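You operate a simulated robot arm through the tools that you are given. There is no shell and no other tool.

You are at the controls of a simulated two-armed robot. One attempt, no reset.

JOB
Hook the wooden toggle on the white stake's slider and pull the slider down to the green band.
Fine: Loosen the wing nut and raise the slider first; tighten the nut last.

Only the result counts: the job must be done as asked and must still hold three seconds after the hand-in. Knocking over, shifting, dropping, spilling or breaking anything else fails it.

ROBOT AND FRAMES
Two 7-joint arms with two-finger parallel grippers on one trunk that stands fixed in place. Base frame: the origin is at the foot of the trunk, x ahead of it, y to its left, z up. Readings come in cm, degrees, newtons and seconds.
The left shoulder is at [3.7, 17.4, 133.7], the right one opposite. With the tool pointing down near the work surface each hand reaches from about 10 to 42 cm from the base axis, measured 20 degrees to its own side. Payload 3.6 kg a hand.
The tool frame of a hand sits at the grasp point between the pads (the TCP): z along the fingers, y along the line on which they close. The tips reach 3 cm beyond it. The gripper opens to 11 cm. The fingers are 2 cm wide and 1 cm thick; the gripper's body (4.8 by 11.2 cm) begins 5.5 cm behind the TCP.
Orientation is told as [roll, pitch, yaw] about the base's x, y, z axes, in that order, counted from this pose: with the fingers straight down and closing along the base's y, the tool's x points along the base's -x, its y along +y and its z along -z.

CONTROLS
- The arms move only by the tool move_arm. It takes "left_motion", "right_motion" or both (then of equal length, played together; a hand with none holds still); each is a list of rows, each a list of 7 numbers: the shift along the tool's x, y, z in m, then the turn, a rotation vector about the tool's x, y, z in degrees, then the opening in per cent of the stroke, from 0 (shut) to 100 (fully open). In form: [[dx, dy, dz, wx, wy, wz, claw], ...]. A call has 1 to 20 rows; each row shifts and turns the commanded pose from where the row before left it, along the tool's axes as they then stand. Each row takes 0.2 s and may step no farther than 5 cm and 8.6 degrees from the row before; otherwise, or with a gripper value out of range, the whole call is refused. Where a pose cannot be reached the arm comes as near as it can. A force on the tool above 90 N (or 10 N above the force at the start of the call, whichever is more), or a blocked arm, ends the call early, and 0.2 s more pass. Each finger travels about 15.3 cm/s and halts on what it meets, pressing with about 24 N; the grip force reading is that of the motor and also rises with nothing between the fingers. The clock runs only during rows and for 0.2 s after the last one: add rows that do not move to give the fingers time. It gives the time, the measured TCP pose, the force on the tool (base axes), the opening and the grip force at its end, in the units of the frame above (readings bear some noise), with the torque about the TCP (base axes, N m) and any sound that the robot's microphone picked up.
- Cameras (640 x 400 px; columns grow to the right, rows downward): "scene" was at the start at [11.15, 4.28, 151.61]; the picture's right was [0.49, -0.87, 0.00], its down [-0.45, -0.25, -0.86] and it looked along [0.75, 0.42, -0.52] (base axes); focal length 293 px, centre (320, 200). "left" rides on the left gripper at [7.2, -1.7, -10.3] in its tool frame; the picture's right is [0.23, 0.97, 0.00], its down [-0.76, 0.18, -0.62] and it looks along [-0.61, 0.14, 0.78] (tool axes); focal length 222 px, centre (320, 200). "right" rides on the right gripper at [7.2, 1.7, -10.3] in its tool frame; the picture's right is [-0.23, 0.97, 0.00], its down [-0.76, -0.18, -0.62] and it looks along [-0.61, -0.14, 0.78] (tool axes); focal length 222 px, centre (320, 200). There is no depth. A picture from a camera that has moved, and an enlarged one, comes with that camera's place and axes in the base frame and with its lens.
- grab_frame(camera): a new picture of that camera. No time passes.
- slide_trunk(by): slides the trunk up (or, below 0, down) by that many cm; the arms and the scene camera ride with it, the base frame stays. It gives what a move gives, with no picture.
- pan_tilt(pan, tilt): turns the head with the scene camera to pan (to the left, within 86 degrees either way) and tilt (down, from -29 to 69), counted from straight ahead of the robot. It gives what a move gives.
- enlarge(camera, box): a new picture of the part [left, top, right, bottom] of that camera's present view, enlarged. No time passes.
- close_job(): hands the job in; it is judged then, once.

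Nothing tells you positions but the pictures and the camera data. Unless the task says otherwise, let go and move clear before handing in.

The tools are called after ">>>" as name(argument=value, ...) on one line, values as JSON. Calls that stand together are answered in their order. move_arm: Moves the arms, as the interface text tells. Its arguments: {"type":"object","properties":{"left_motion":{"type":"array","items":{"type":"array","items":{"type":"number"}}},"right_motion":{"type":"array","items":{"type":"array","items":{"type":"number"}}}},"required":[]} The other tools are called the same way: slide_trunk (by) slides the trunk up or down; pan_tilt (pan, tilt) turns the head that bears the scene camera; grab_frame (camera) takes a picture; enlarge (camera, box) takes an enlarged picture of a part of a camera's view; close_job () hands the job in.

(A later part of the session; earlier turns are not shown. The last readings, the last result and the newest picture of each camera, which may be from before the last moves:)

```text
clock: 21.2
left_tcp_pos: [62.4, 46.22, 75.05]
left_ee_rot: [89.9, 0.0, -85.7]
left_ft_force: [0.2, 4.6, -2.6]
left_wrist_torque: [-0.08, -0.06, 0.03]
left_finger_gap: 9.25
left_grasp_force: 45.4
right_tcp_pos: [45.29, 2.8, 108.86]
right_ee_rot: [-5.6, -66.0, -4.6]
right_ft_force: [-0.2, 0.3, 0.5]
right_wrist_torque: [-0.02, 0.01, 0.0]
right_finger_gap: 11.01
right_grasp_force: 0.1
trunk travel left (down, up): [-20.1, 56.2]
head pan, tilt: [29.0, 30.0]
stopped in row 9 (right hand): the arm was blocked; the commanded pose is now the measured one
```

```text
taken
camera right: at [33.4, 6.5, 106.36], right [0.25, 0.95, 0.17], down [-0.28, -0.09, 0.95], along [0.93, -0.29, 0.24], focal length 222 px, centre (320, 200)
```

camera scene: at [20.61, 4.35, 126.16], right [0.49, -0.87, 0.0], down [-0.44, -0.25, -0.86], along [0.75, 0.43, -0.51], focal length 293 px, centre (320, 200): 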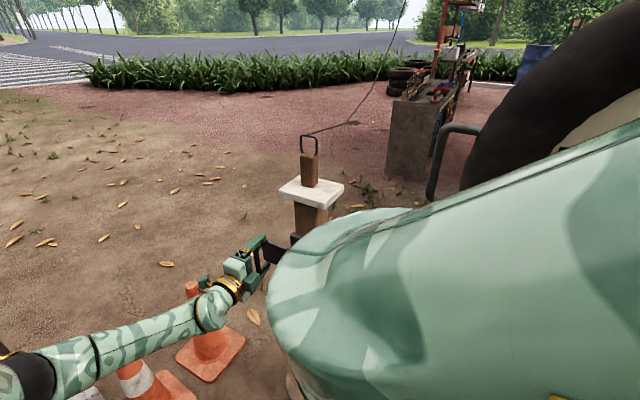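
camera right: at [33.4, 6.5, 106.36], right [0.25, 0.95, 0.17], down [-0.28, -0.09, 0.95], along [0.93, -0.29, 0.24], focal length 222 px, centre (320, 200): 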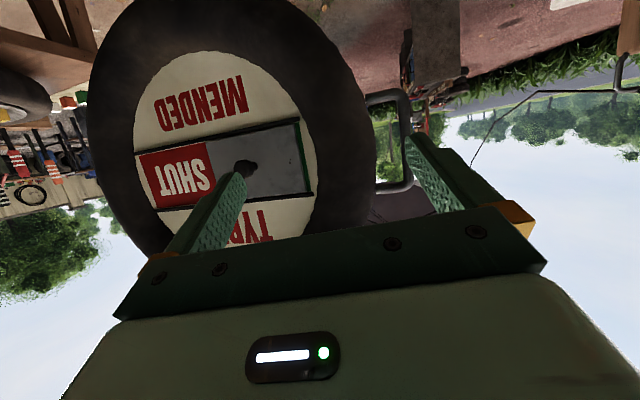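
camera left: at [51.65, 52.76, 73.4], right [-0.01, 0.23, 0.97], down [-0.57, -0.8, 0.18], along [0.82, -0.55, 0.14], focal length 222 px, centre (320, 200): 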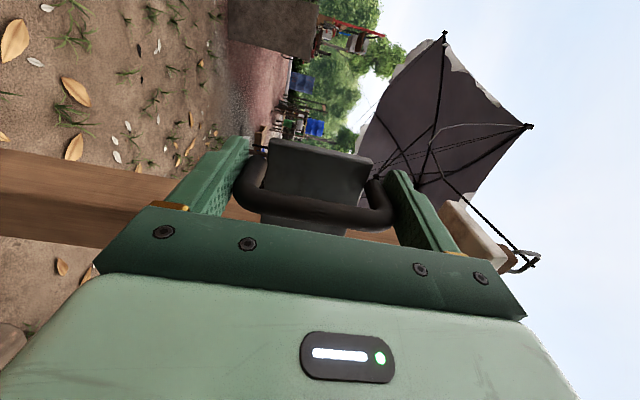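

The right arm jammed against its own body while turning so close in. I'll move the hand down and outward first, then finish the turn.

>>> move_arm(right_motion=[[0.03, 0.005, 0.021, 0, 0, 0, 100], [0.035, 0.0133, 0.0245, 0, 0, 0, 100], [0.035, 0.0133, 0.0245, 0, 0, 0, 100], [0.035, 0.0133, 0.0245, 0, 0, 0, 100], [0.035, 0.0133, 0.0245, 0, 0, 0, 100]])

>>> grab_frame(camera="scene")

>>> grab_frame(camera="right")

```text
clock: 22.4
left_tcp_pos: [62.5, 46.23, 75.03]
left_ee_rot: [89.9, -0.1, -85.8]
left_ft_force: [1.0, 4.6, -2.9]
left_wrist_torque: [-0.11, 1.21, 0.58]
left_finger_gap: 9.26
left_grasp_force: 45.4
right_tcp_pos: [50.14, 7.2, 88.48]
right_ee_rot: [-5.6, -66.2, -4.4]
right_ft_force: [-0.1, 0.1, -0.7]
right_wrist_torque: [-0.01, -0.02, -0.01]
right_finger_gap: 10.98
right_grasp_force: 0.1
trunk travel left (down, up): [-20.1, 56.2]
head pan, tilt: [29.0, 30.0]
```

```text
taken
camera scene: at [20.71, 4.33, 126.25], right [0.48, -0.87, 0.0], down [-0.44, -0.24, -0.87], along [0.76, 0.42, -0.5], focal length 293 px, centre (320, 200)
```

scene: 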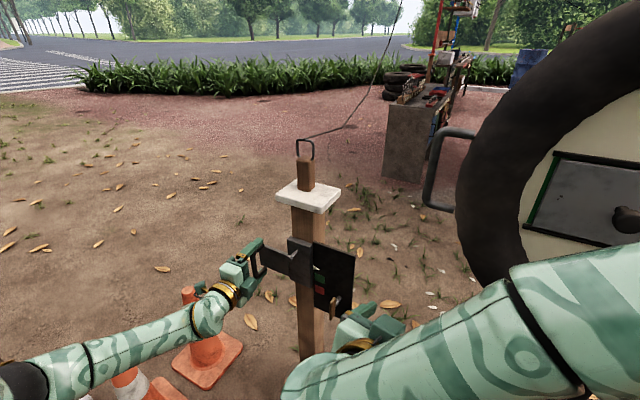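

```text
taken
camera right: at [38.22, 10.86, 86.02], right [0.25, 0.95, 0.17], down [-0.28, -0.09, 0.95], along [0.93, -0.29, 0.24], focal length 222 px, centre (320, 200)
```

right: 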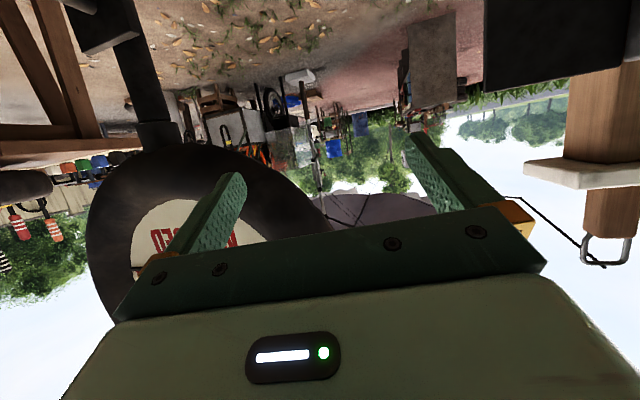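

The right hand is clear now. I square it up to face the plate and shift it in front of the wing nut.

>>> move_arm(right_motion=[[0, 0, 0, -3.45, -5.96, -0.15, 100], [0, 0, 0, -3.45, -5.96, -0.15, 100], [0, 0, 0, -3.45, -5.96, -0.15, 100], [0, 0, 0, -3.45, -5.96, -0.15, 100], [0.0312, 0.0275, 0.005, 0, 0, 0, 100], [0.0312, 0.0275, 0.005, 0, 0, 0, 100], [0.0312, 0.0275, 0.005, 0, 0, 0, 100], [0.0312, 0.0275, 0.005, 0, 0, 0, 100], [0.0312, 0.0275, 0.005, 0, 0, 0, 100], [0.0312, 0.0275, 0.005, 0, 0, 0, 100], [0, 0, 0, 0, 0, 0, 100]])

>>> grab_frame(camera="scene")

>>> grab_frame(camera="right")

```text
clock: 24.8
left_tcp_pos: [62.4, 46.35, 75.14]
left_ee_rot: [89.8, 0.0, -85.9]
left_ft_force: [-1.8, 7.7, -3.3]
left_wrist_torque: [-0.17, 0.99, -0.04]
left_finger_gap: 9.24
left_grasp_force: 45.4
right_tcp_pos: [57.81, 10.94, 105.58]
right_ee_rot: [-1.9, -89.3, 5.8]
right_ft_force: [-0.2, 0.2, 0.9]
right_wrist_torque: [-0.01, -0.02, 0.0]
right_finger_gap: 11.01
right_grasp_force: 0.1
right hand out of reach, approached as far as the arm can: row 1, 2, 3, 4, 5, 6, 7, 8, 9, 10
trunk travel left (down, up): [-20.1, 56.2]
head pan, tilt: [29.0, 30.0]
```

```text
taken
camera scene: at [20.7, 4.34, 126.25], right [0.48, -0.87, 0.0], down [-0.44, -0.24, -0.87], along [0.76, 0.42, -0.5], focal length 293 px, centre (320, 200)
```

scene: 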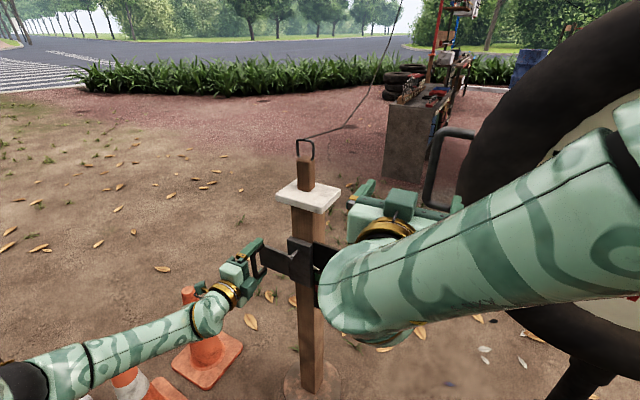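

```text
taken
camera right: at [47.42, 11.87, 98.58], right [-0.06, 0.97, 0.23], down [-0.6, -0.22, 0.77], along [0.8, -0.09, 0.6], focal length 222 px, centre (320, 200)
```

right: 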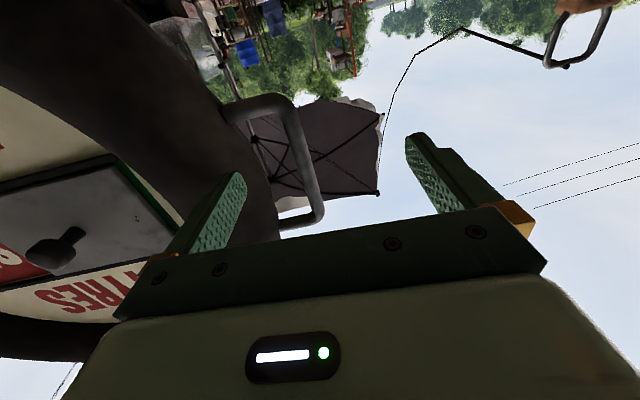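

The right wrist can't take that posture so close to the midline, and the hand drifted up towards the sign handle. I'll back out along the same path to the last good pose.

>>> move_arm(right_motion=[[-0.0312, -0.0275, -0.005, 0, 0, 0, 100], [-0.0312, -0.0275, -0.005, 0, 0, 0, 100], [-0.0312, -0.0275, -0.005, 0, 0, 0, 100], [-0.0312, -0.0275, -0.005, 0, 0, 0, 100], [-0.0312, -0.0275, -0.005, 0, 0, 0, 100], [-0.0312, -0.0275, -0.005, 0, 0, 0, 100], [0, 0, 0, 3.45, 5.96, 0.15, 100], [0, 0, 0, 3.45, 5.96, 0.15, 100], [0, 0, 0, 3.45, 5.96, 0.15, 100], [0, 0, 0, 3.45, 5.96, 0.15, 100], [0, 0, 0, 0, 0, 0, 100]])

>>> grab_frame(camera="scene")

```text
clock: 27.2
left_tcp_pos: [62.42, 46.29, 75.14]
left_ee_rot: [89.9, 0.1, -86.0]
left_ft_force: [0.0, 7.9, -3.0]
left_wrist_torque: [0.16, 1.17, -0.23]
left_finger_gap: 9.28
left_grasp_force: 45.1
right_tcp_pos: [55.95, -5.53, 124.47]
right_ee_rot: [-5.7, -66.0, -4.4]
right_ft_force: [-0.2, 0.6, 0.1]
right_wrist_torque: [0.01, 0.0, -0.01]
right_finger_gap: 11.03
right_grasp_force: 0.1
trunk travel left (down, up): [-20.1, 56.2]
head pan, tilt: [29.0, 30.0]
```

```text
taken
camera scene: at [20.71, 4.33, 126.25], right [0.48, -0.87, 0.0], down [-0.44, -0.24, -0.87], along [0.76, 0.42, -0.5], focal length 293 px, centre (320, 200)
```

scene: 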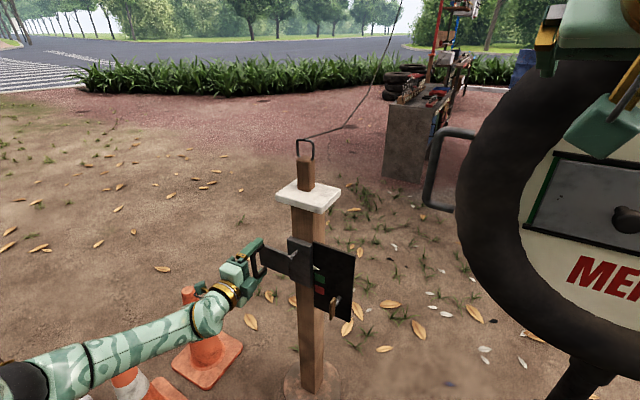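

The command resets to the pose actually reached, so the hand is now beside the sign at [56, −5.5, 124]. I'll back it off, bring it down to the midline and turn it toward the stake.

>>> move_arm(right_motion=[[0, 0, -0.04, 0, 0, 0, 100], [0.0424, 0.015, 0.0124, 0, 0, 0, 100], [0.0424, 0.015, 0.0124, 0, 0, 0, 100], [0.0424, 0.015, 0.0124, 0, 0, 0, 100], [0.0424, 0.015, 0.0124, 0, 0, 0, 100], [0.0424, 0.015, 0.0124, 0, 0, 0, 100], [0.0424, 0.015, 0.0124, 0, 0, 0, 100], [0.0424, 0.015, 0.0124, 0, 0, 0, 100], [0, 0, 0, -5.72, -0.25, -2.5, 100], [0, 0, 0, -5.72, -0.25, -2.5, 100], [0, 0, 0, -5.72, -0.25, -2.5, 100], [0, 0, 0, -5.72, -0.25, -2.5, 100]])

>>> grab_frame(camera="scene")

>>> grab_frame(camera="right")

```text
clock: 29.8
left_tcp_pos: [62.49, 46.32, 75.14]
left_ee_rot: [89.9, -0.1, -85.9]
left_ft_force: [-0.8, 5.6, -2.7]
left_wrist_torque: [-0.01, 0.58, 0.71]
left_finger_gap: 9.24
left_grasp_force: 45.1
right_tcp_pos: [49.72, 4.84, 94.87]
right_ee_rot: [-5.3, -66.2, 20.4]
right_ft_force: [-0.7, -0.4, -0.3]
right_wrist_torque: [0.01, 0.02, 0.02]
right_finger_gap: 11.0
right_grasp_force: 0.0
trunk travel left (down, up): [-20.1, 56.2]
head pan, tilt: [29.0, 30.0]
```

```text
taken
camera scene: at [20.71, 4.32, 126.25], right [0.48, -0.87, 0.0], down [-0.44, -0.24, -0.87], along [0.76, 0.42, -0.5], focal length 293 px, centre (320, 200)
```

scene: 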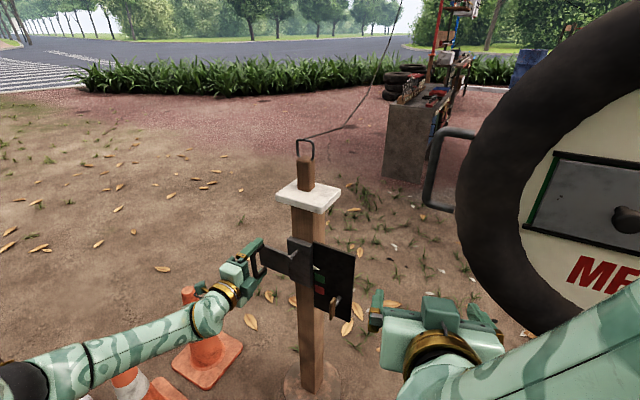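

```text
taken
camera right: at [37.47, 3.1, 92.43], right [-0.17, 0.97, 0.17], down [-0.21, -0.21, 0.95], along [0.96, 0.13, 0.24], focal length 222 px, centre (320, 200)
```

right: 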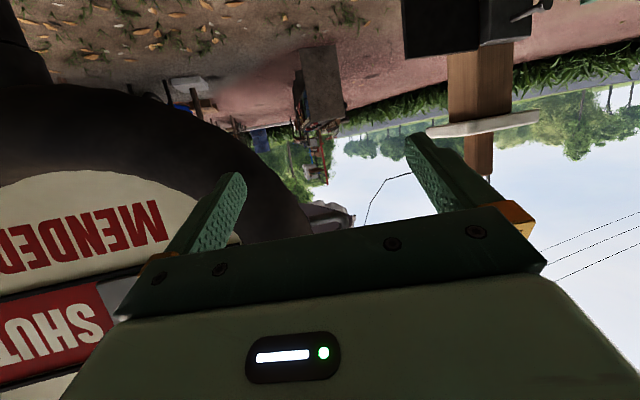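

That works: the right hand sits comfortably at yaw ~15° and tilted 24° down. I'll shift it toward the nut, keeping this orientation.

>>> move_arm(right_motion=[[0.0228, 0.0265, 0.0238, 0, 0, 0, 100], [0.0228, 0.0265, 0.0238, 0, 0, 0, 100], [0.0228, 0.0265, 0.0238, 0, 0, 0, 100], [0.0228, 0.0265, 0.0238, 0, 0, 0, 100], [0.0228, 0.0265, 0.0238, 0, 0, 0, 100], [0.0228, 0.0265, 0.0238, 0, 0, 0, 100]])

>>> grab_frame(camera="scene")

>>> grab_frame(camera="right")

```text
clock: 31.2
left_tcp_pos: [62.37, 46.23, 75.19]
left_ee_rot: [89.9, -0.1, -85.9]
left_ft_force: [0.6, 6.6, -1.6]
left_wrist_torque: [-0.19, 0.91, 0.14]
left_finger_gap: 9.26
left_grasp_force: 45.0
right_tcp_pos: [59.0, 16.71, 86.68]
right_ee_rot: [-5.2, -65.2, 20.3]
right_ft_force: [0.2, -0.1, -0.2]
right_wrist_torque: [0.0, 0.01, 0.03]
right_finger_gap: 11.04
right_grasp_force: 0.1
right hand out of reach, approached as far as the arm can: row 2, 3, 4, 5, 6
trunk travel left (down, up): [-20.1, 56.2]
head pan, tilt: [29.0, 30.0]
```

```text
taken
camera scene: at [20.71, 4.32, 126.25], right [0.48, -0.87, 0.0], down [-0.44, -0.24, -0.87], along [0.76, 0.42, -0.5], focal length 293 px, centre (320, 200)
```

scene: 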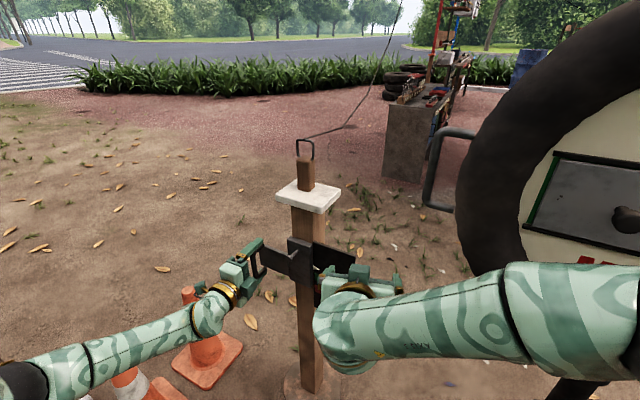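

```text
taken
camera right: at [46.75, 15.14, 84.36], right [-0.17, 0.97, 0.17], down [-0.2, -0.2, 0.96], along [0.96, 0.13, 0.23], focal length 222 px, centre (320, 200)
```

right: 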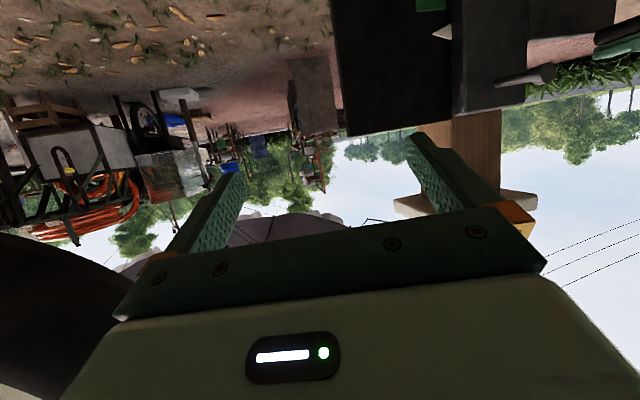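

The forearm lies almost sideways here, so the tool should point more to the left. I yaw the right hand about 40° further and will use it as a poker and cage on the nut's wing.

>>> move_arm(right_motion=[[0, 0, -0.01, -7.26, -0.32, -3.36, 100], [0, 0, -0.01, -7.26, -0.32, -3.36, 100], [0, 0, 0, -7.26, -0.32, -3.36, 80], [0, 0, 0, -7.26, -0.32, -3.36, 60], [0, 0, 0, -7.26, -0.32, -3.36, 40]])

>>> grab_frame(camera="scene")

>>> grab_frame(camera="right")

```text
clock: 32.4
left_tcp_pos: [62.53, 46.35, 75.01]
left_ee_rot: [89.9, 0.0, -85.8]
left_ft_force: [2.7, 5.2, -1.4]
left_wrist_torque: [0.12, 1.46, 1.29]
left_finger_gap: 9.25
left_grasp_force: 45.1
right_tcp_pos: [58.37, 14.48, 91.35]
right_ee_rot: [-3.9, -61.1, 35.3]
right_ft_force: [-0.2, 0.0, 1.1]
right_wrist_torque: [0.0, 0.03, 0.05]
right_finger_gap: 4.37
right_grasp_force: 0.0
right hand out of reach, approached as far as the arm can: row 1, 2, 3, 4, 5
trunk travel left (down, up): [-20.1, 56.2]
head pan, tilt: [29.0, 30.0]
```

```text
taken
camera scene: at [20.78, 4.15, 126.24], right [0.48, -0.87, 0.0], down [-0.44, -0.24, -0.87], along [0.76, 0.42, -0.5], focal length 293 px, centre (320, 200)
```

scene: 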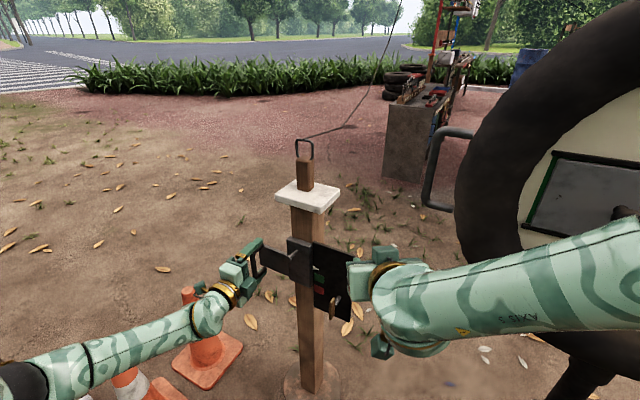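

```text
taken
camera right: at [46.96, 9.3, 89.99], right [-0.43, 0.89, 0.17], down [-0.07, -0.22, 0.97], along [0.9, 0.4, 0.16], focal length 222 px, centre (320, 200)
```

right: 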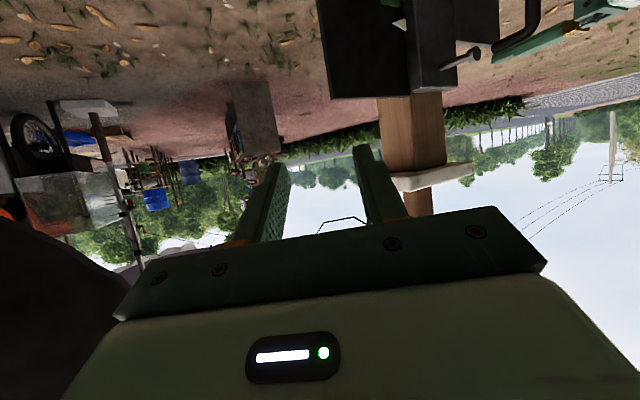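

The wrist is near a joint limit in this roll. I'll test a roll about the tool axis to see whether it frees the wrist.

>>> move_arm(right_motion=[[0, 0, 0, 0, 0, -8, 40], [0, 0, 0, 0, 0, -8, 40], [0, 0, 0, 0, 0, -8, 40], [0, 0, 0, 0, 0, -8, 40]])

>>> grab_frame(camera="scene")

```text
clock: 33.4
left_tcp_pos: [62.48, 46.31, 75.13]
left_ee_rot: [89.9, 0.0, -85.9]
left_ft_force: [-0.3, 5.3, -2.0]
left_wrist_torque: [0.86, 0.61, -0.46]
left_finger_gap: 9.26
left_grasp_force: 45.2
right_tcp_pos: [58.37, 14.68, 91.43]
right_ee_rot: [-45.8, -46.3, 85.8]
right_ft_force: [0.0, -0.1, 0.3]
right_wrist_torque: [0.03, 0.05, -0.01]
right_finger_gap: 4.37
right_grasp_force: 0.1
trunk travel left (down, up): [-20.1, 56.2]
head pan, tilt: [29.0, 30.0]
```

```text
taken
camera scene: at [20.71, 4.3, 126.25], right [0.48, -0.87, 0.0], down [-0.44, -0.24, -0.87], along [0.76, 0.42, -0.5], focal length 293 px, centre (320, 200)
```

scene: 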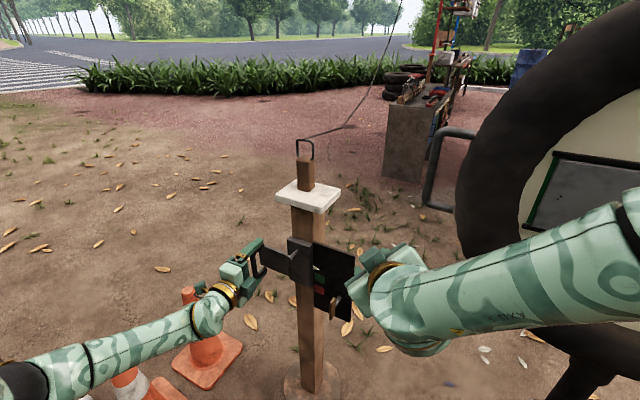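

The roll cleared it; the roll joint was at its limit. I'll keep rolling so the camera ends up on top and the fingers close horizontally, which leaves plenty of range to turn the nut.

>>> move_arm(right_motion=[[0, 0, -0.01, 0, 0, -8.2, 40], [0, 0, -0.01, 0, 0, -8.2, 40], [0, 0, -0.01, 0, 0, -8.2, 40], [0, 0, 0, 0, 0, -8.2, 40], [0, 0, 0, 0, 0, -8.2, 40], [0, 0, 0, 0, 0, -8.2, 40], [0, 0, 0, 0, 0, -8.2, 40], [0, 0, 0, 0, 0, -8.2, 40], [0, 0, 0, 0, 0, -8.2, 40], [0, 0, 0, 0, 0, -8.2, 40], [0, 0, 0, 0, 0, -8.2, 40], [0, 0, 0, 0, 0, -8.2, 40], [0, 0, 0, 0, 0, -8.2, 40], [0, 0, 0, 0, 0, -8.2, 40], [0, 0, 0, 0, 0, -8.2, 40], [0, 0, 0, 0, 0, -8.2, 40], [0, 0, 0, 0, 0, -8.2, 40], [0, 0, 0, 0, 0, -8.2, 40]])

>>> grab_frame(camera="scene")

>>> grab_frame(camera="right")

```text
clock: 37.2
left_tcp_pos: [62.35, 46.25, 74.97]
left_ee_rot: [89.8, 0.0, -85.9]
left_ft_force: [0.6, 2.9, -2.5]
left_wrist_torque: [0.2, 0.78, -0.02]
left_finger_gap: 9.27
left_grasp_force: 44.8
right_tcp_pos: [57.09, 11.7, 104.5]
right_ee_rot: [-32.9, 51.6, 172.4]
right_ft_force: [0.1, 0.3, -0.4]
right_wrist_torque: [-0.02, -0.02, 0.02]
right_finger_gap: 4.42
right_grasp_force: 0.0
right hand out of reach, approached as far as the arm can: row 3, 13, 14, 15, 16, 17, 18
trunk travel left (down, up): [-20.1, 56.2]
head pan, tilt: [29.0, 30.0]
```

```text
taken
camera scene: at [20.72, 4.28, 126.25], right [0.48, -0.87, 0.0], down [-0.44, -0.24, -0.87], along [0.76, 0.42, -0.5], focal length 293 px, centre (320, 200)
```

scene: 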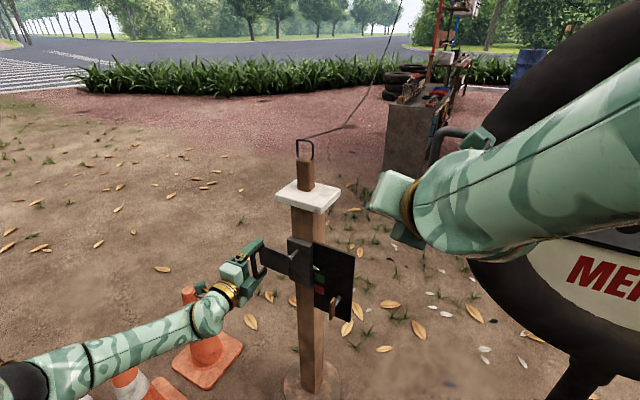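

```text
taken
camera right: at [54.53, 5.09, 115.16], right [0.16, -0.85, -0.51], down [-0.98, -0.06, -0.21], along [0.15, 0.53, -0.84], focal length 222 px, centre (320, 200)
```

right: 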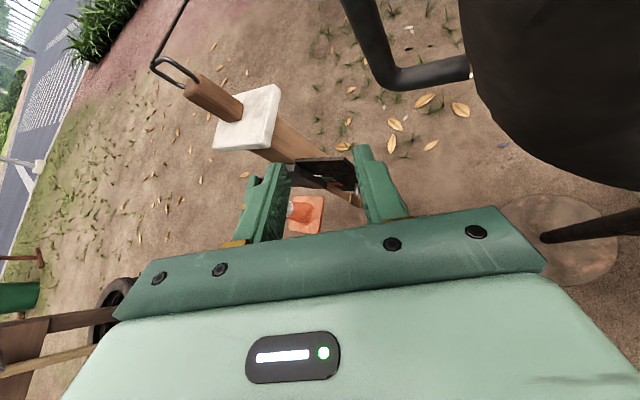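

That's the other end of the roll range, so the usable roll runs from about −10° to −130°. That suits loosening, which turns the negative way. I back off from the sign handle and roll back to about −30°.

>>> move_arm(right_motion=[[0, 0, -0.03, 0, 0, 4, 40], [0, 0, -0.02, 0, 0, 8, 40], [0, 0, 0, 0, 0, 8, 40], [0, 0, 0, 0, 0, 8, 40], [0, 0, 0, 0, 0, 8, 40], [0, 0, 0, 0, 0, 8, 40], [0, 0, 0, 0, 0, 8, 40], [0, 0, 0, 0, 0, 8, 40], [0, 0, 0, 0, 0, 8, 40], [0, 0, 0, 0, 0, 8, 40], [0, 0, 0, 0, 0, 8, 40]])

>>> grab_frame(camera="right")

```text
clock: 39.6
left_tcp_pos: [62.5, 46.21, 75.09]
left_ee_rot: [89.9, 0.0, -85.9]
left_ft_force: [1.6, 1.7, -3.9]
left_wrist_torque: [0.48, 0.89, 0.45]
left_finger_gap: 9.25
left_grasp_force: 44.8
right_tcp_pos: [54.9, 9.16, 104.6]
right_ee_rot: [-57.3, -15.0, 112.6]
right_ft_force: [-0.6, 1.2, 1.1]
right_wrist_torque: [-0.01, 0.0, -0.03]
right_finger_gap: 4.41
right_grasp_force: 0.2
right hand out of reach, approached as far as the arm can: row 1, 2
trunk travel left (down, up): [-20.1, 56.2]
head pan, tilt: [29.0, 30.0]
```

```text
taken
camera right: at [49.32, -1.92, 106.73], right [-0.65, 0.2, -0.73], down [-0.63, 0.4, 0.67], along [0.42, 0.9, -0.14], focal length 222 px, centre (320, 200)
```

right: 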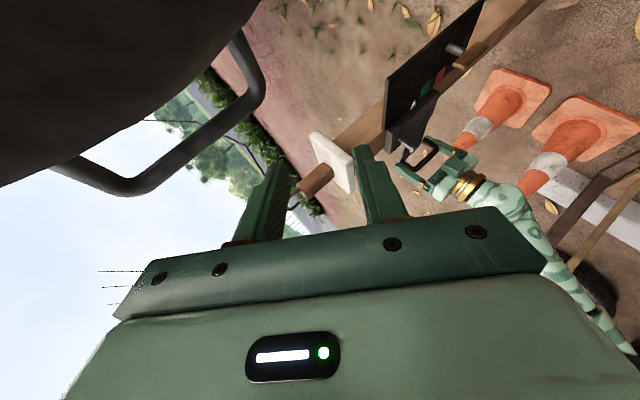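

The right hand is mid-range on roll. I move it down toward the nut's right side with this orientation to check reach.

>>> move_arm(right_motion=[[-0.0019, 0.0316, 0.0246, 0, 0, 0, 40], [-0.0019, 0.0316, 0.0246, 0, 0, 0, 40], [-0.0019, 0.0316, 0.0246, 0, 0, 0, 40], [-0.0019, 0.0316, 0.0246, 0, 0, 0, 40], [-0.0019, 0.0316, 0.0246, 0, 0, 0, 40], [-0.0019, 0.0316, 0.0246, 0, 0, 0, 40], [-0.0019, 0.0316, 0.0246, 0, 0, 0, 40]])

>>> grab_frame(camera="scene")

>>> grab_frame(camera="right")

```text
clock: 41.2
left_tcp_pos: [62.43, 46.24, 75.23]
left_ee_rot: [89.9, -0.1, -85.9]
left_ft_force: [-1.1, 2.5, -1.7]
left_wrist_torque: [0.03, 0.58, -0.12]
left_finger_gap: 9.28
left_grasp_force: 45.6
right_tcp_pos: [54.29, 13.24, 91.18]
right_ee_rot: [-57.3, -14.7, 112.6]
right_ft_force: [1.0, 0.1, 0.2]
right_wrist_torque: [0.0, -0.02, 0.01]
right_finger_gap: 4.41
right_grasp_force: 0.0
right hand out of reach, approached as far as the arm can: row 4, 5, 6, 7
trunk travel left (down, up): [-20.1, 56.2]
head pan, tilt: [29.0, 30.0]
```

```text
taken
camera scene: at [20.71, 4.28, 126.25], right [0.48, -0.87, 0.0], down [-0.44, -0.24, -0.87], along [0.76, 0.42, -0.5], focal length 293 px, centre (320, 200)
```

scene: 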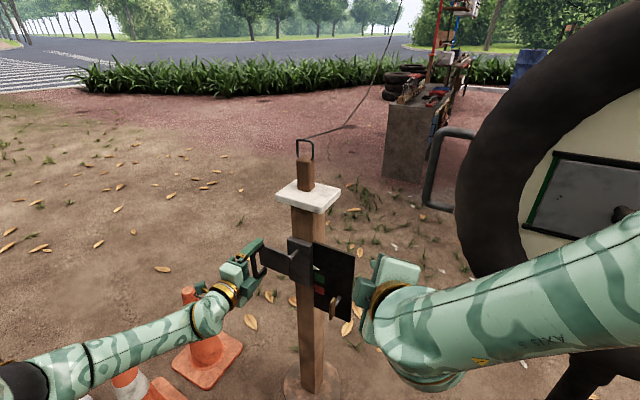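

```text
taken
camera right: at [48.83, 2.07, 93.39], right [-0.65, 0.19, -0.74], down [-0.63, 0.4, 0.66], along [0.42, 0.9, -0.14], focal length 222 px, centre (320, 200)
```

right: 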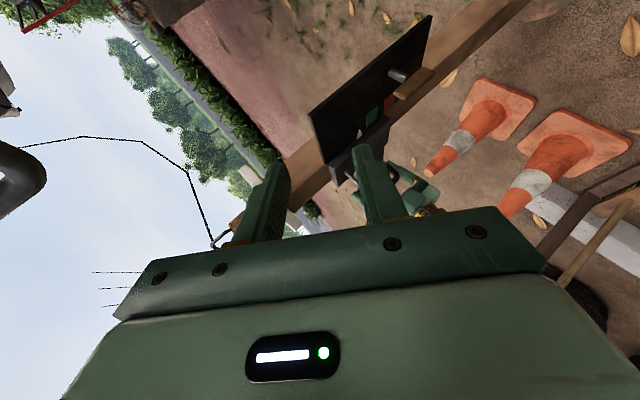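

The right arm can't get lower at this trunk height. I'll release the handle, back the left hand off, and lower the trunk so both shoulders are level with the work.

>>> move_arm(left_motion=[[0, 0, 0, 0, 0, 0, 100], [0, 0, 0, 0, 0, 0, 100], [0, 0, -0.03, 0, 0, 0, 100], [0, 0, -0.04, 0, 0, 0, 100], [0, 0, -0.04, 0, 0, 0, 100], [0, 0.05, 0, 0, 0, 0, 100]])

>>> slide_trunk(by=-18)

>>> grab_frame(camera="scene")

>>> grab_frame(camera="right")

```text
clock: 42.6
left_tcp_pos: [51.34, 45.49, 80.28]
left_ee_rot: [90.1, 0.1, -85.9]
left_ft_force: [0.5, 0.1, 0.0]
left_wrist_torque: [-0.03, 0.01, 0.03]
left_finger_gap: 10.98
left_grasp_force: 0.1
right_tcp_pos: [54.53, 13.12, 91.23]
right_ee_rot: [-57.3, -14.7, 112.7]
right_ft_force: [-0.8, -0.4, 0.6]
right_wrist_torque: [0.02, 0.04, -0.02]
right_finger_gap: 4.43
right_grasp_force: 0.0
trunk travel left (down, up): [-20.1, 56.2]
head pan, tilt: [29.0, 30.0]
```

```text
clock: 44.6
left_tcp_pos: [51.5, 45.41, 62.29]
left_ee_rot: [90.0, 0.0, -85.8]
left_ft_force: [0.4, 0.5, 0.5]
left_wrist_torque: [0.03, 0.01, -0.03]
left_finger_gap: 10.97
left_grasp_force: 0.1
right_tcp_pos: [54.42, 13.44, 73.26]
right_ee_rot: [-57.4, -14.7, 112.7]
right_ft_force: [-0.6, 0.0, -0.2]
right_wrist_torque: [0.01, 0.0, -0.04]
right_finger_gap: 4.39
right_grasp_force: 0.0
trunk travel left (down, up): [-2.1, 74.2]
head pan, tilt: [29.0, 30.0]
```

```text
taken
camera scene: at [31.56, 4.23, 107.03], right [0.48, -0.87, 0.0], down [-0.44, -0.24, -0.87], along [0.76, 0.42, -0.5], focal length 293 px, centre (320, 200)
```

scene: 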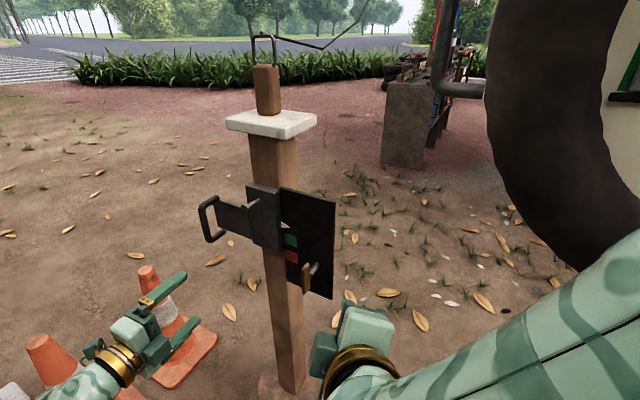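

```text
taken
camera right: at [48.74, 2.29, 75.46], right [-0.65, 0.19, -0.74], down [-0.63, 0.4, 0.66], along [0.42, 0.9, -0.14], focal length 222 px, centre (320, 200)
```

right: 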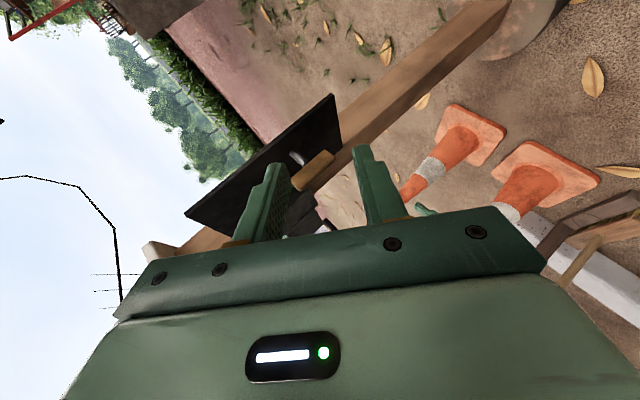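

Now the scene camera is closer and sees everything, and the right hand is at nut height. I'll zoom to refine positions.

>>> enlarge(camera="scene", box=[190, 170, 350, 310])

>>> enlarge(camera="right", box=[180, 80, 380, 260])

>>> enlarge(camera="scene", box=[220, 20, 330, 140])

```text
2.86 times, centred on (270, 240) of scene
camera zoom: at [31.56, 4.23, 107.03], right [0.48, -0.87, 0.0], down [-0.44, -0.24, -0.87], along [0.76, 0.42, -0.5], focal length 837 px, centre (463, 86)
```

zoom: 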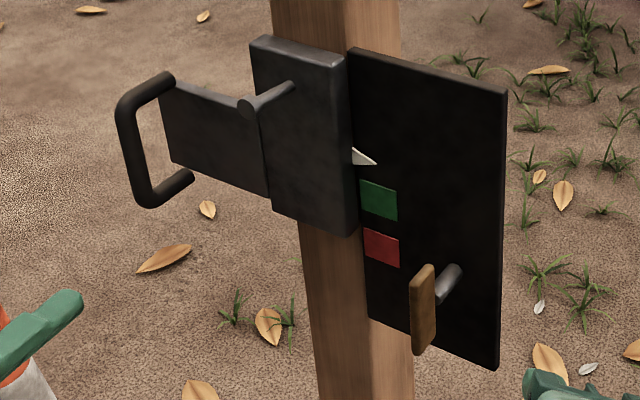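

```text
2.22 times, centred on (280, 170) of right
camera zoom: at [48.74, 2.29, 75.46], right [-0.65, 0.19, -0.74], down [-0.63, 0.4, 0.66], along [0.42, 0.9, -0.14], focal length 494 px, centre (409, 267)
```

zoom: 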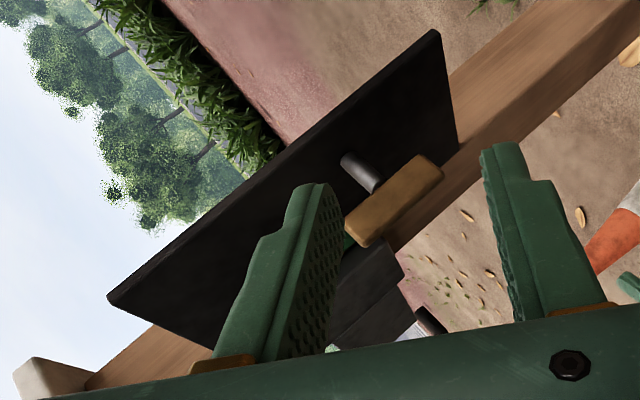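

```text
3.33 times, centred on (275, 80) of scene
camera zoom: at [31.56, 4.23, 107.03], right [0.48, -0.87, 0.0], down [-0.44, -0.24, -0.87], along [0.76, 0.42, -0.5], focal length 977 px, centre (470, 600)
```

zoom: 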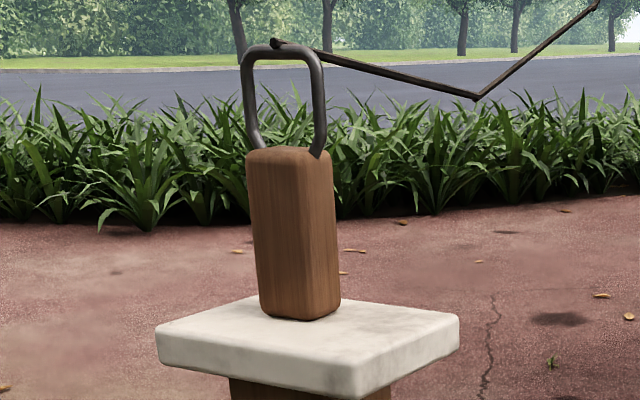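

The wing centre is confirmed at [62.6, 24.2, 70.2], with the bolt running back to the plate at x≈67. Now I turn the right hand to yaw 25°, 10° down, with a small roll.

>>> move_arm(right_motion=[[0, 0, 0, 3.56, -1.42, 7.38, 40], [0, 0, 0, 3.56, -1.42, 7.38, 40], [0, 0, 0, 3.56, -1.42, 7.38, 40], [0, 0, 0, 3.56, -1.42, 7.38, 40], [0, 0, 0, 3.56, -1.42, 7.38, 40], [0, 0, 0, 3.56, -1.42, 7.38, 40]])

>>> grab_frame(camera="scene")

>>> grab_frame(camera="right")

```text
clock: 46.0
left_tcp_pos: [51.43, 45.51, 62.1]
left_ee_rot: [89.9, 0.1, -85.9]
left_ft_force: [-0.3, 0.3, -0.6]
left_wrist_torque: [0.03, 0.02, 0.02]
left_finger_gap: 11.02
left_grasp_force: 0.1
right_tcp_pos: [53.61, 16.03, 82.82]
right_ee_rot: [-63.1, -57.9, 91.7]
right_ft_force: [-0.3, -0.1, 0.2]
right_wrist_torque: [-0.01, -0.04, 0.01]
right_finger_gap: 4.42
right_grasp_force: 0.1
right hand out of reach, approached as far as the arm can: row 1, 2, 3, 4, 5, 6
trunk travel left (down, up): [-2.1, 74.2]
head pan, tilt: [29.0, 30.0]
```

```text
taken
camera scene: at [31.6, 4.23, 107.0], right [0.48, -0.87, 0.0], down [-0.44, -0.24, -0.87], along [0.76, 0.42, -0.5], focal length 293 px, centre (320, 200)
```

scene: 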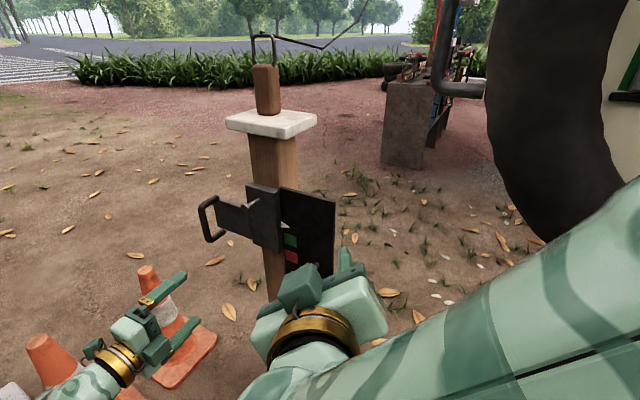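

```text
taken
camera right: at [43.93, 9.32, 78.35], right [-0.46, 0.84, -0.27], down [-0.48, 0.02, 0.88], along [0.75, 0.54, 0.39], focal length 222 px, centre (320, 200)
```

right: 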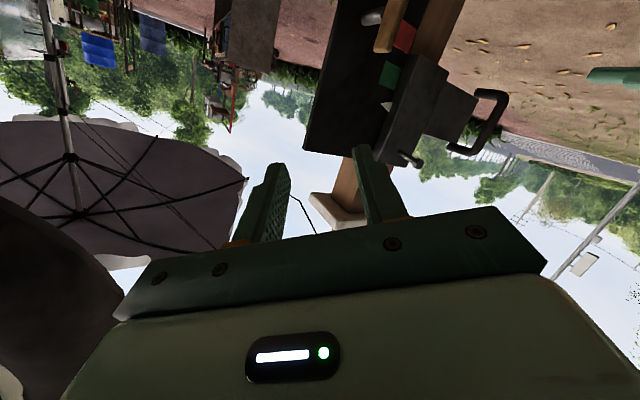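

The arm was actually too folded, not overreached. I move on forward toward the nut, where it is less folded.

>>> move_arm(right_motion=[[0.0169, 0.0128, 0.0232, 0, 0, 0, 40], [0.0169, 0.0128, 0.0232, 0, 0, 0, 40], [0.0169, 0.0128, 0.0232, 0, 0, 0, 40]])

>>> grab_frame(camera="scene")

>>> grab_frame(camera="right")

```text
clock: 46.8
left_tcp_pos: [51.39, 45.37, 62.12]
left_ee_rot: [89.9, 0.0, -85.9]
left_ft_force: [0.2, -0.1, 0.3]
left_wrist_torque: [-0.01, 0.02, 0.01]
left_finger_gap: 10.96
left_grasp_force: 0.2
right_tcp_pos: [59.21, 18.2, 82.02]
right_ee_rot: [-62.2, -57.4, 90.7]
right_ft_force: [-0.9, 0.3, 0.4]
right_wrist_torque: [-0.03, 0.03, 0.02]
right_finger_gap: 4.42
right_grasp_force: 0.0
right hand out of reach, approached as far as the arm can: row 1, 2, 3
trunk travel left (down, up): [-2.1, 74.2]
head pan, tilt: [29.0, 30.0]
```

```text
taken
camera scene: at [31.62, 4.23, 106.99], right [0.48, -0.87, 0.0], down [-0.44, -0.24, -0.87], along [0.76, 0.42, -0.5], focal length 293 px, centre (320, 200)
```

scene: 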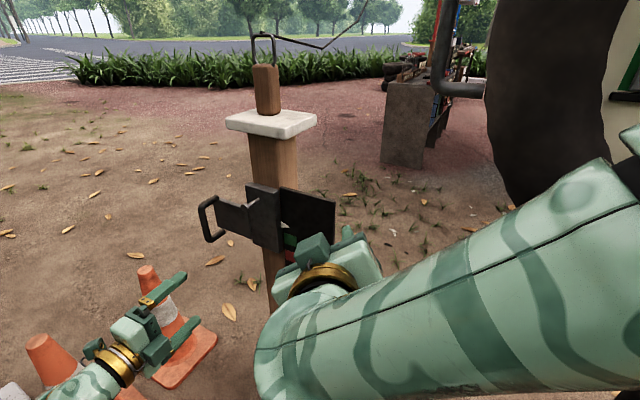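

```text
taken
camera right: at [49.41, 11.34, 77.64], right [-0.46, 0.84, -0.27], down [-0.47, 0.03, 0.88], along [0.75, 0.54, 0.38], focal length 222 px, centre (320, 200)
```

right: 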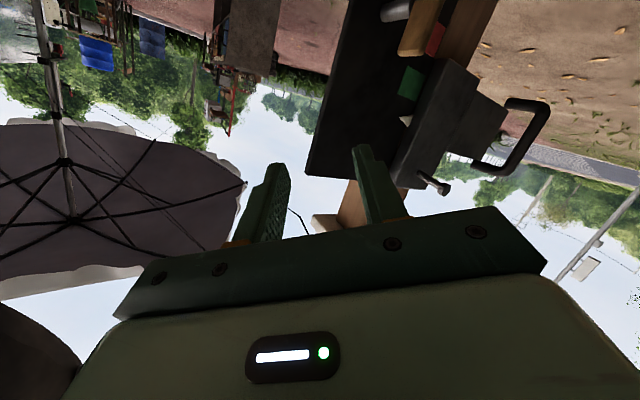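

The limit is wrist flex against the down-sloping forearm, so pointing the tool more to the left should ease it. I back off slightly, turn to about yaw 60° with 25° down tilt, and close the fingers into a poker.

>>> move_arm(right_motion=[[0, 0, -0.02, -4.49, -2.37, -5.93, 20], [0, 0, -0.01, -4.49, -2.37, -5.93, 0], [0, 0, 0, -4.49, -2.37, -5.93, 0], [0, 0, 0, -4.49, -2.37, -5.93, 0], [0, 0, 0, -4.49, -2.37, -5.93, 0], [0, 0, 0, -4.49, -2.37, -5.93, 0], [0, 0, 0, -4.49, -2.37, -5.93, 0]])

>>> grab_frame(camera="scene")

>>> grab_frame(camera="right")

```text
clock: 48.4
left_tcp_pos: [51.55, 45.41, 62.19]
left_ee_rot: [89.9, 0.1, -85.9]
left_ft_force: [-0.5, -0.1, 0.8]
left_wrist_torque: [-0.01, 0.01, -0.02]
left_finger_gap: 10.98
left_grasp_force: 0.0
right_tcp_pos: [57.05, 17.92, 82.8]
right_ee_rot: [-63.7, -52.9, 98.0]
right_ft_force: [1.2, -0.9, -0.5]
right_wrist_torque: [0.01, -0.03, -0.01]
right_finger_gap: 0.0
right_grasp_force: 23.7
right hand out of reach, approached as far as the arm can: row 1, 2, 3, 4, 5, 6, 7
trunk travel left (down, up): [-2.1, 74.2]
head pan, tilt: [29.0, 30.0]
```

```text
taken
camera scene: at [31.6, 4.23, 107.0], right [0.48, -0.87, 0.0], down [-0.44, -0.24, -0.87], along [0.76, 0.42, -0.5], focal length 293 px, centre (320, 200)
```

scene: 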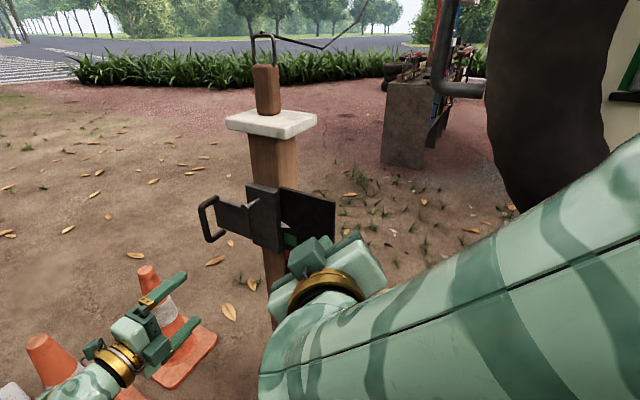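

```text
taken
camera right: at [48.16, 9.79, 78.92], right [-0.54, 0.76, -0.34], down [-0.49, 0.04, 0.87], along [0.68, 0.64, 0.35], focal length 222 px, centre (320, 200)
```

right: 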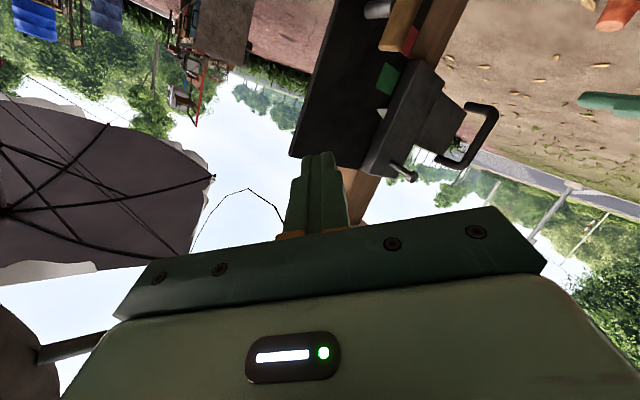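

The wrist is still stuck in this family of poses. The tool-down posture was comfortable at the start, so I'll lift the right hand and turn it down, to reach the wing from above.

>>> move_arm(right_motion=[[-0.015, -0.026, -0.015, 0, 0, 0, 0], [-0.015, -0.026, -0.015, 0, 0, 0, 0], [0, 0, 0, -0.81, 6.8, 4.62, 0], [0, 0, 0, -0.81, 6.8, 4.62, 0], [0, 0, 0, -0.81, 6.8, 4.62, 0], [0, 0, 0, -0.81, 6.8, 4.62, 0], [0, 0, 0, -0.81, 6.8, 4.62, 0], [0, 0, 0, -0.81, 6.8, 4.62, 0], [0, 0, 0, -0.81, 6.8, 4.62, 0], [0, 0, 0, -0.81, 6.8, 4.62, 0], [0, 0, 0, -0.81, 6.8, 4.62, 0]])

>>> grab_frame(camera="scene")

>>> grab_frame(camera="right")

```text
clock: 50.8
left_tcp_pos: [51.51, 45.41, 62.16]
left_ee_rot: [89.9, -0.1, -86.0]
left_ft_force: [0.3, -0.6, 0.3]
left_wrist_torque: [0.02, 0.01, -0.01]
left_finger_gap: 10.97
left_grasp_force: 0.0
right_tcp_pos: [57.02, 15.13, 88.84]
right_ee_rot: [0.0, -14.7, 15.0]
right_ft_force: [-0.5, 0.1, 0.3]
right_wrist_torque: [0.01, -0.03, 0.0]
right_finger_gap: 0.0
right_grasp_force: 24.1
trunk travel left (down, up): [-2.1, 74.2]
head pan, tilt: [29.0, 30.0]
```

```text
taken
camera scene: at [31.62, 4.23, 106.99], right [0.48, -0.87, 0.0], down [-0.44, -0.24, -0.87], along [0.76, 0.42, -0.5], focal length 293 px, centre (320, 200)
```

scene: 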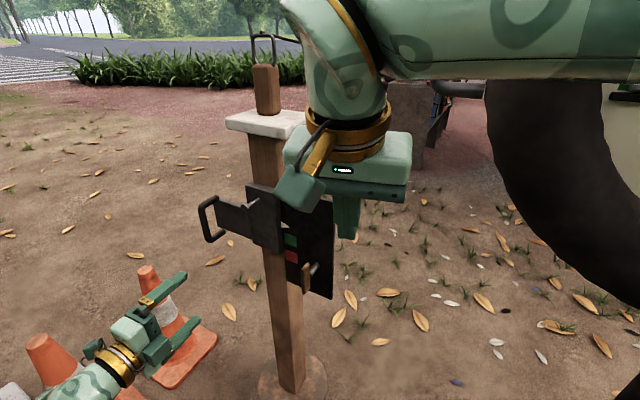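

```text
taken
camera right: at [47.36, 14.2, 97.0], right [-0.04, 1.0, 0.06], down [0.6, -0.02, 0.8], along [0.8, 0.07, -0.6], focal length 222 px, centre (320, 200)
```

right: 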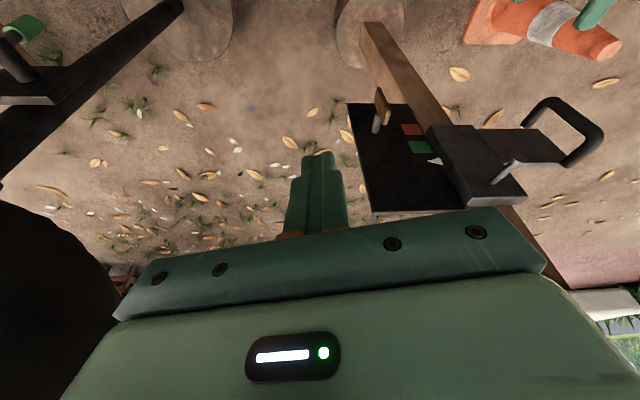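

All reachable now, with excellent views. The left hand goes back to the handle, and the right hand goes above the wing with its fingers slightly open.

>>> move_arm(left_motion=[[0, 0.0437, 0, 0, 0, 0, 100], [0, 0.0437, 0, 0, 0, 0, 100], [0, 0.0437, 0, 0, 0, 0, 100], [0, 0, 0.037, 0, 0, 0, 100], [0, 0, 0.037, 0, 0, 0, 100], [0, 0, 0.037, 0, 0, 0, 100], [0, 0, 0, 0, 0, 0, 100]], right_motion=[[0, 0, 0, 1.4, 0, 5.3, 10], [0, 0, 0, 1.4, 0, 5.3, 20], [-0.0048, 0.022, 0.0253, 0, 0, 0, 30], [-0.0048, 0.022, 0.0253, 0, 0, 0, 35], [-0.0048, 0.022, 0.0253, 0, 0, 0, 35], [-0.0048, 0.022, 0.0253, 0, 0, 0, 35], [0, 0, 0, 0, 0, 0, 35]])

>>> grab_frame(camera="scene")

>>> grab_frame(camera="right")

>>> grab_frame(camera="left")

```text
clock: 52.4
left_tcp_pos: [62.35, 46.14, 75.55]
left_ee_rot: [89.9, 0.1, -85.9]
left_ft_force: [-0.5, 0.1, 0.9]
left_wrist_torque: [0.01, -0.02, 0.01]
left_finger_gap: 11.01
left_grasp_force: 0.1
right_tcp_pos: [58.25, 19.1, 80.39]
right_ee_rot: [0.0, -14.8, 4.1]
right_ft_force: [-0.1, -1.0, 0.5]
right_wrist_torque: [-0.01, 0.0, -0.02]
right_finger_gap: 3.83
right_grasp_force: 0.1
right hand out of reach, approached as far as the arm can: row 4, 5, 6
trunk travel left (down, up): [-2.1, 74.2]
head pan, tilt: [29.0, 30.0]
```

```text
taken
camera scene: at [31.63, 4.25, 106.99], right [0.48, -0.87, 0.0], down [-0.44, -0.24, -0.87], along [0.76, 0.42, -0.5], focal length 293 px, centre (320, 200)
```

scene: 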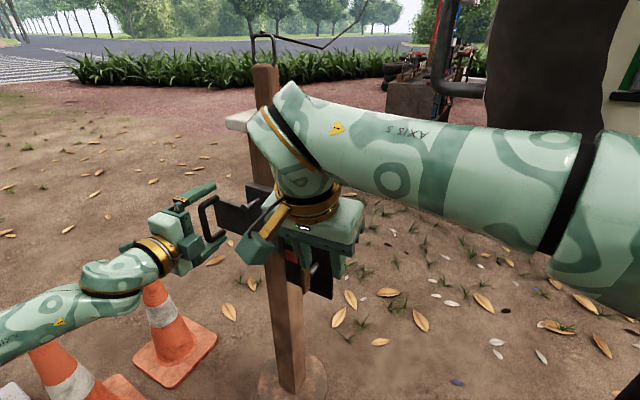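

```text
taken
camera right: at [48.57, 20.17, 88.62], right [0.15, 0.99, 0.06], down [0.59, -0.14, 0.8], along [0.8, -0.09, -0.6], focal length 222 px, centre (320, 200)
```

right: 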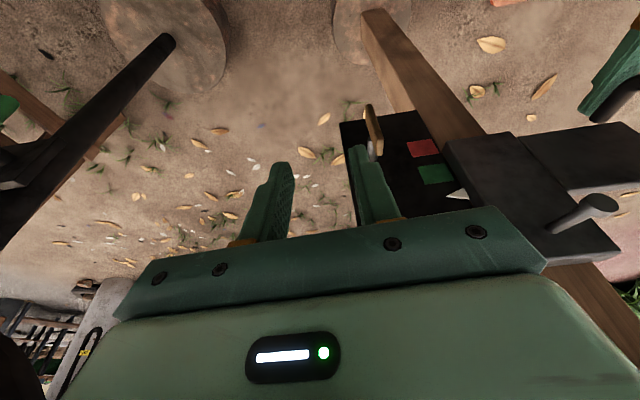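

```text
taken
camera left: at [51.61, 52.61, 73.84], right [-0.01, 0.23, 0.97], down [-0.57, -0.8, 0.18], along [0.82, -0.55, 0.14], focal length 222 px, centre (320, 200)
```

left: 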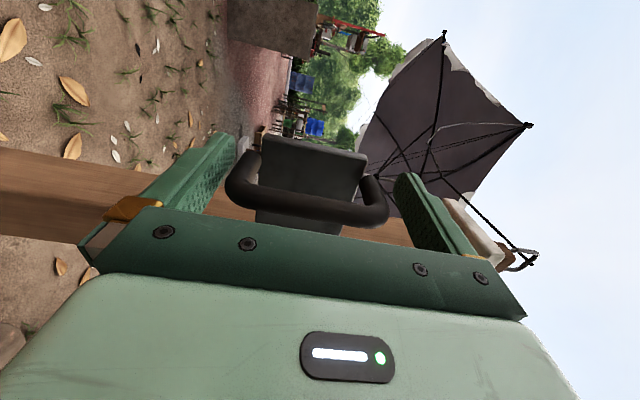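

The right arm stopped at y≈19, and its elbow may be near the tyre sign. I'll look toward the elbow before going on.

>>> pan_tilt(pan=-25, tilt=20)

>>> grab_frame(camera="scene")

```text
clock: 53.6
left_tcp_pos: [62.31, 46.19, 75.57]
left_ee_rot: [89.9, 0.0, -85.9]
left_ft_force: [-0.6, -0.8, 0.0]
left_wrist_torque: [0.02, -0.01, -0.01]
left_finger_gap: 10.98
left_grasp_force: 0.0
right_tcp_pos: [58.22, 19.12, 80.52]
right_ee_rot: [0.0, -14.8, 4.1]
right_ft_force: [-0.7, 0.2, -0.5]
right_wrist_torque: [0.01, 0.03, -0.06]
right_finger_gap: 3.84
right_grasp_force: 0.0
trunk travel left (down, up): [-2.1, 74.2]
head pan, tilt: [-25.0, 20.0]
```

```text
taken
camera scene: at [32.15, -4.08, 108.6], right [-0.42, -0.91, 0.0], down [-0.31, 0.14, -0.94], along [0.85, -0.4, -0.34], focal length 293 px, centre (320, 200)
```

scene: 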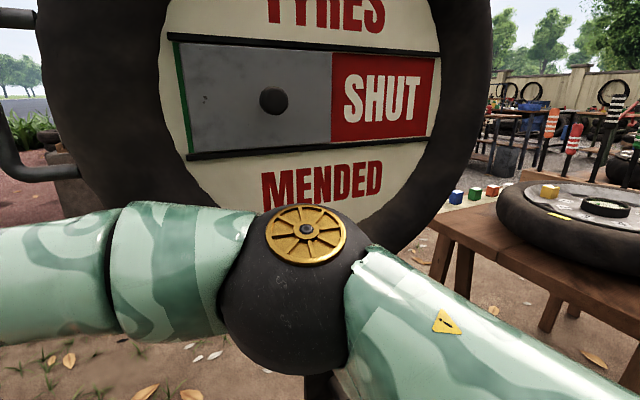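

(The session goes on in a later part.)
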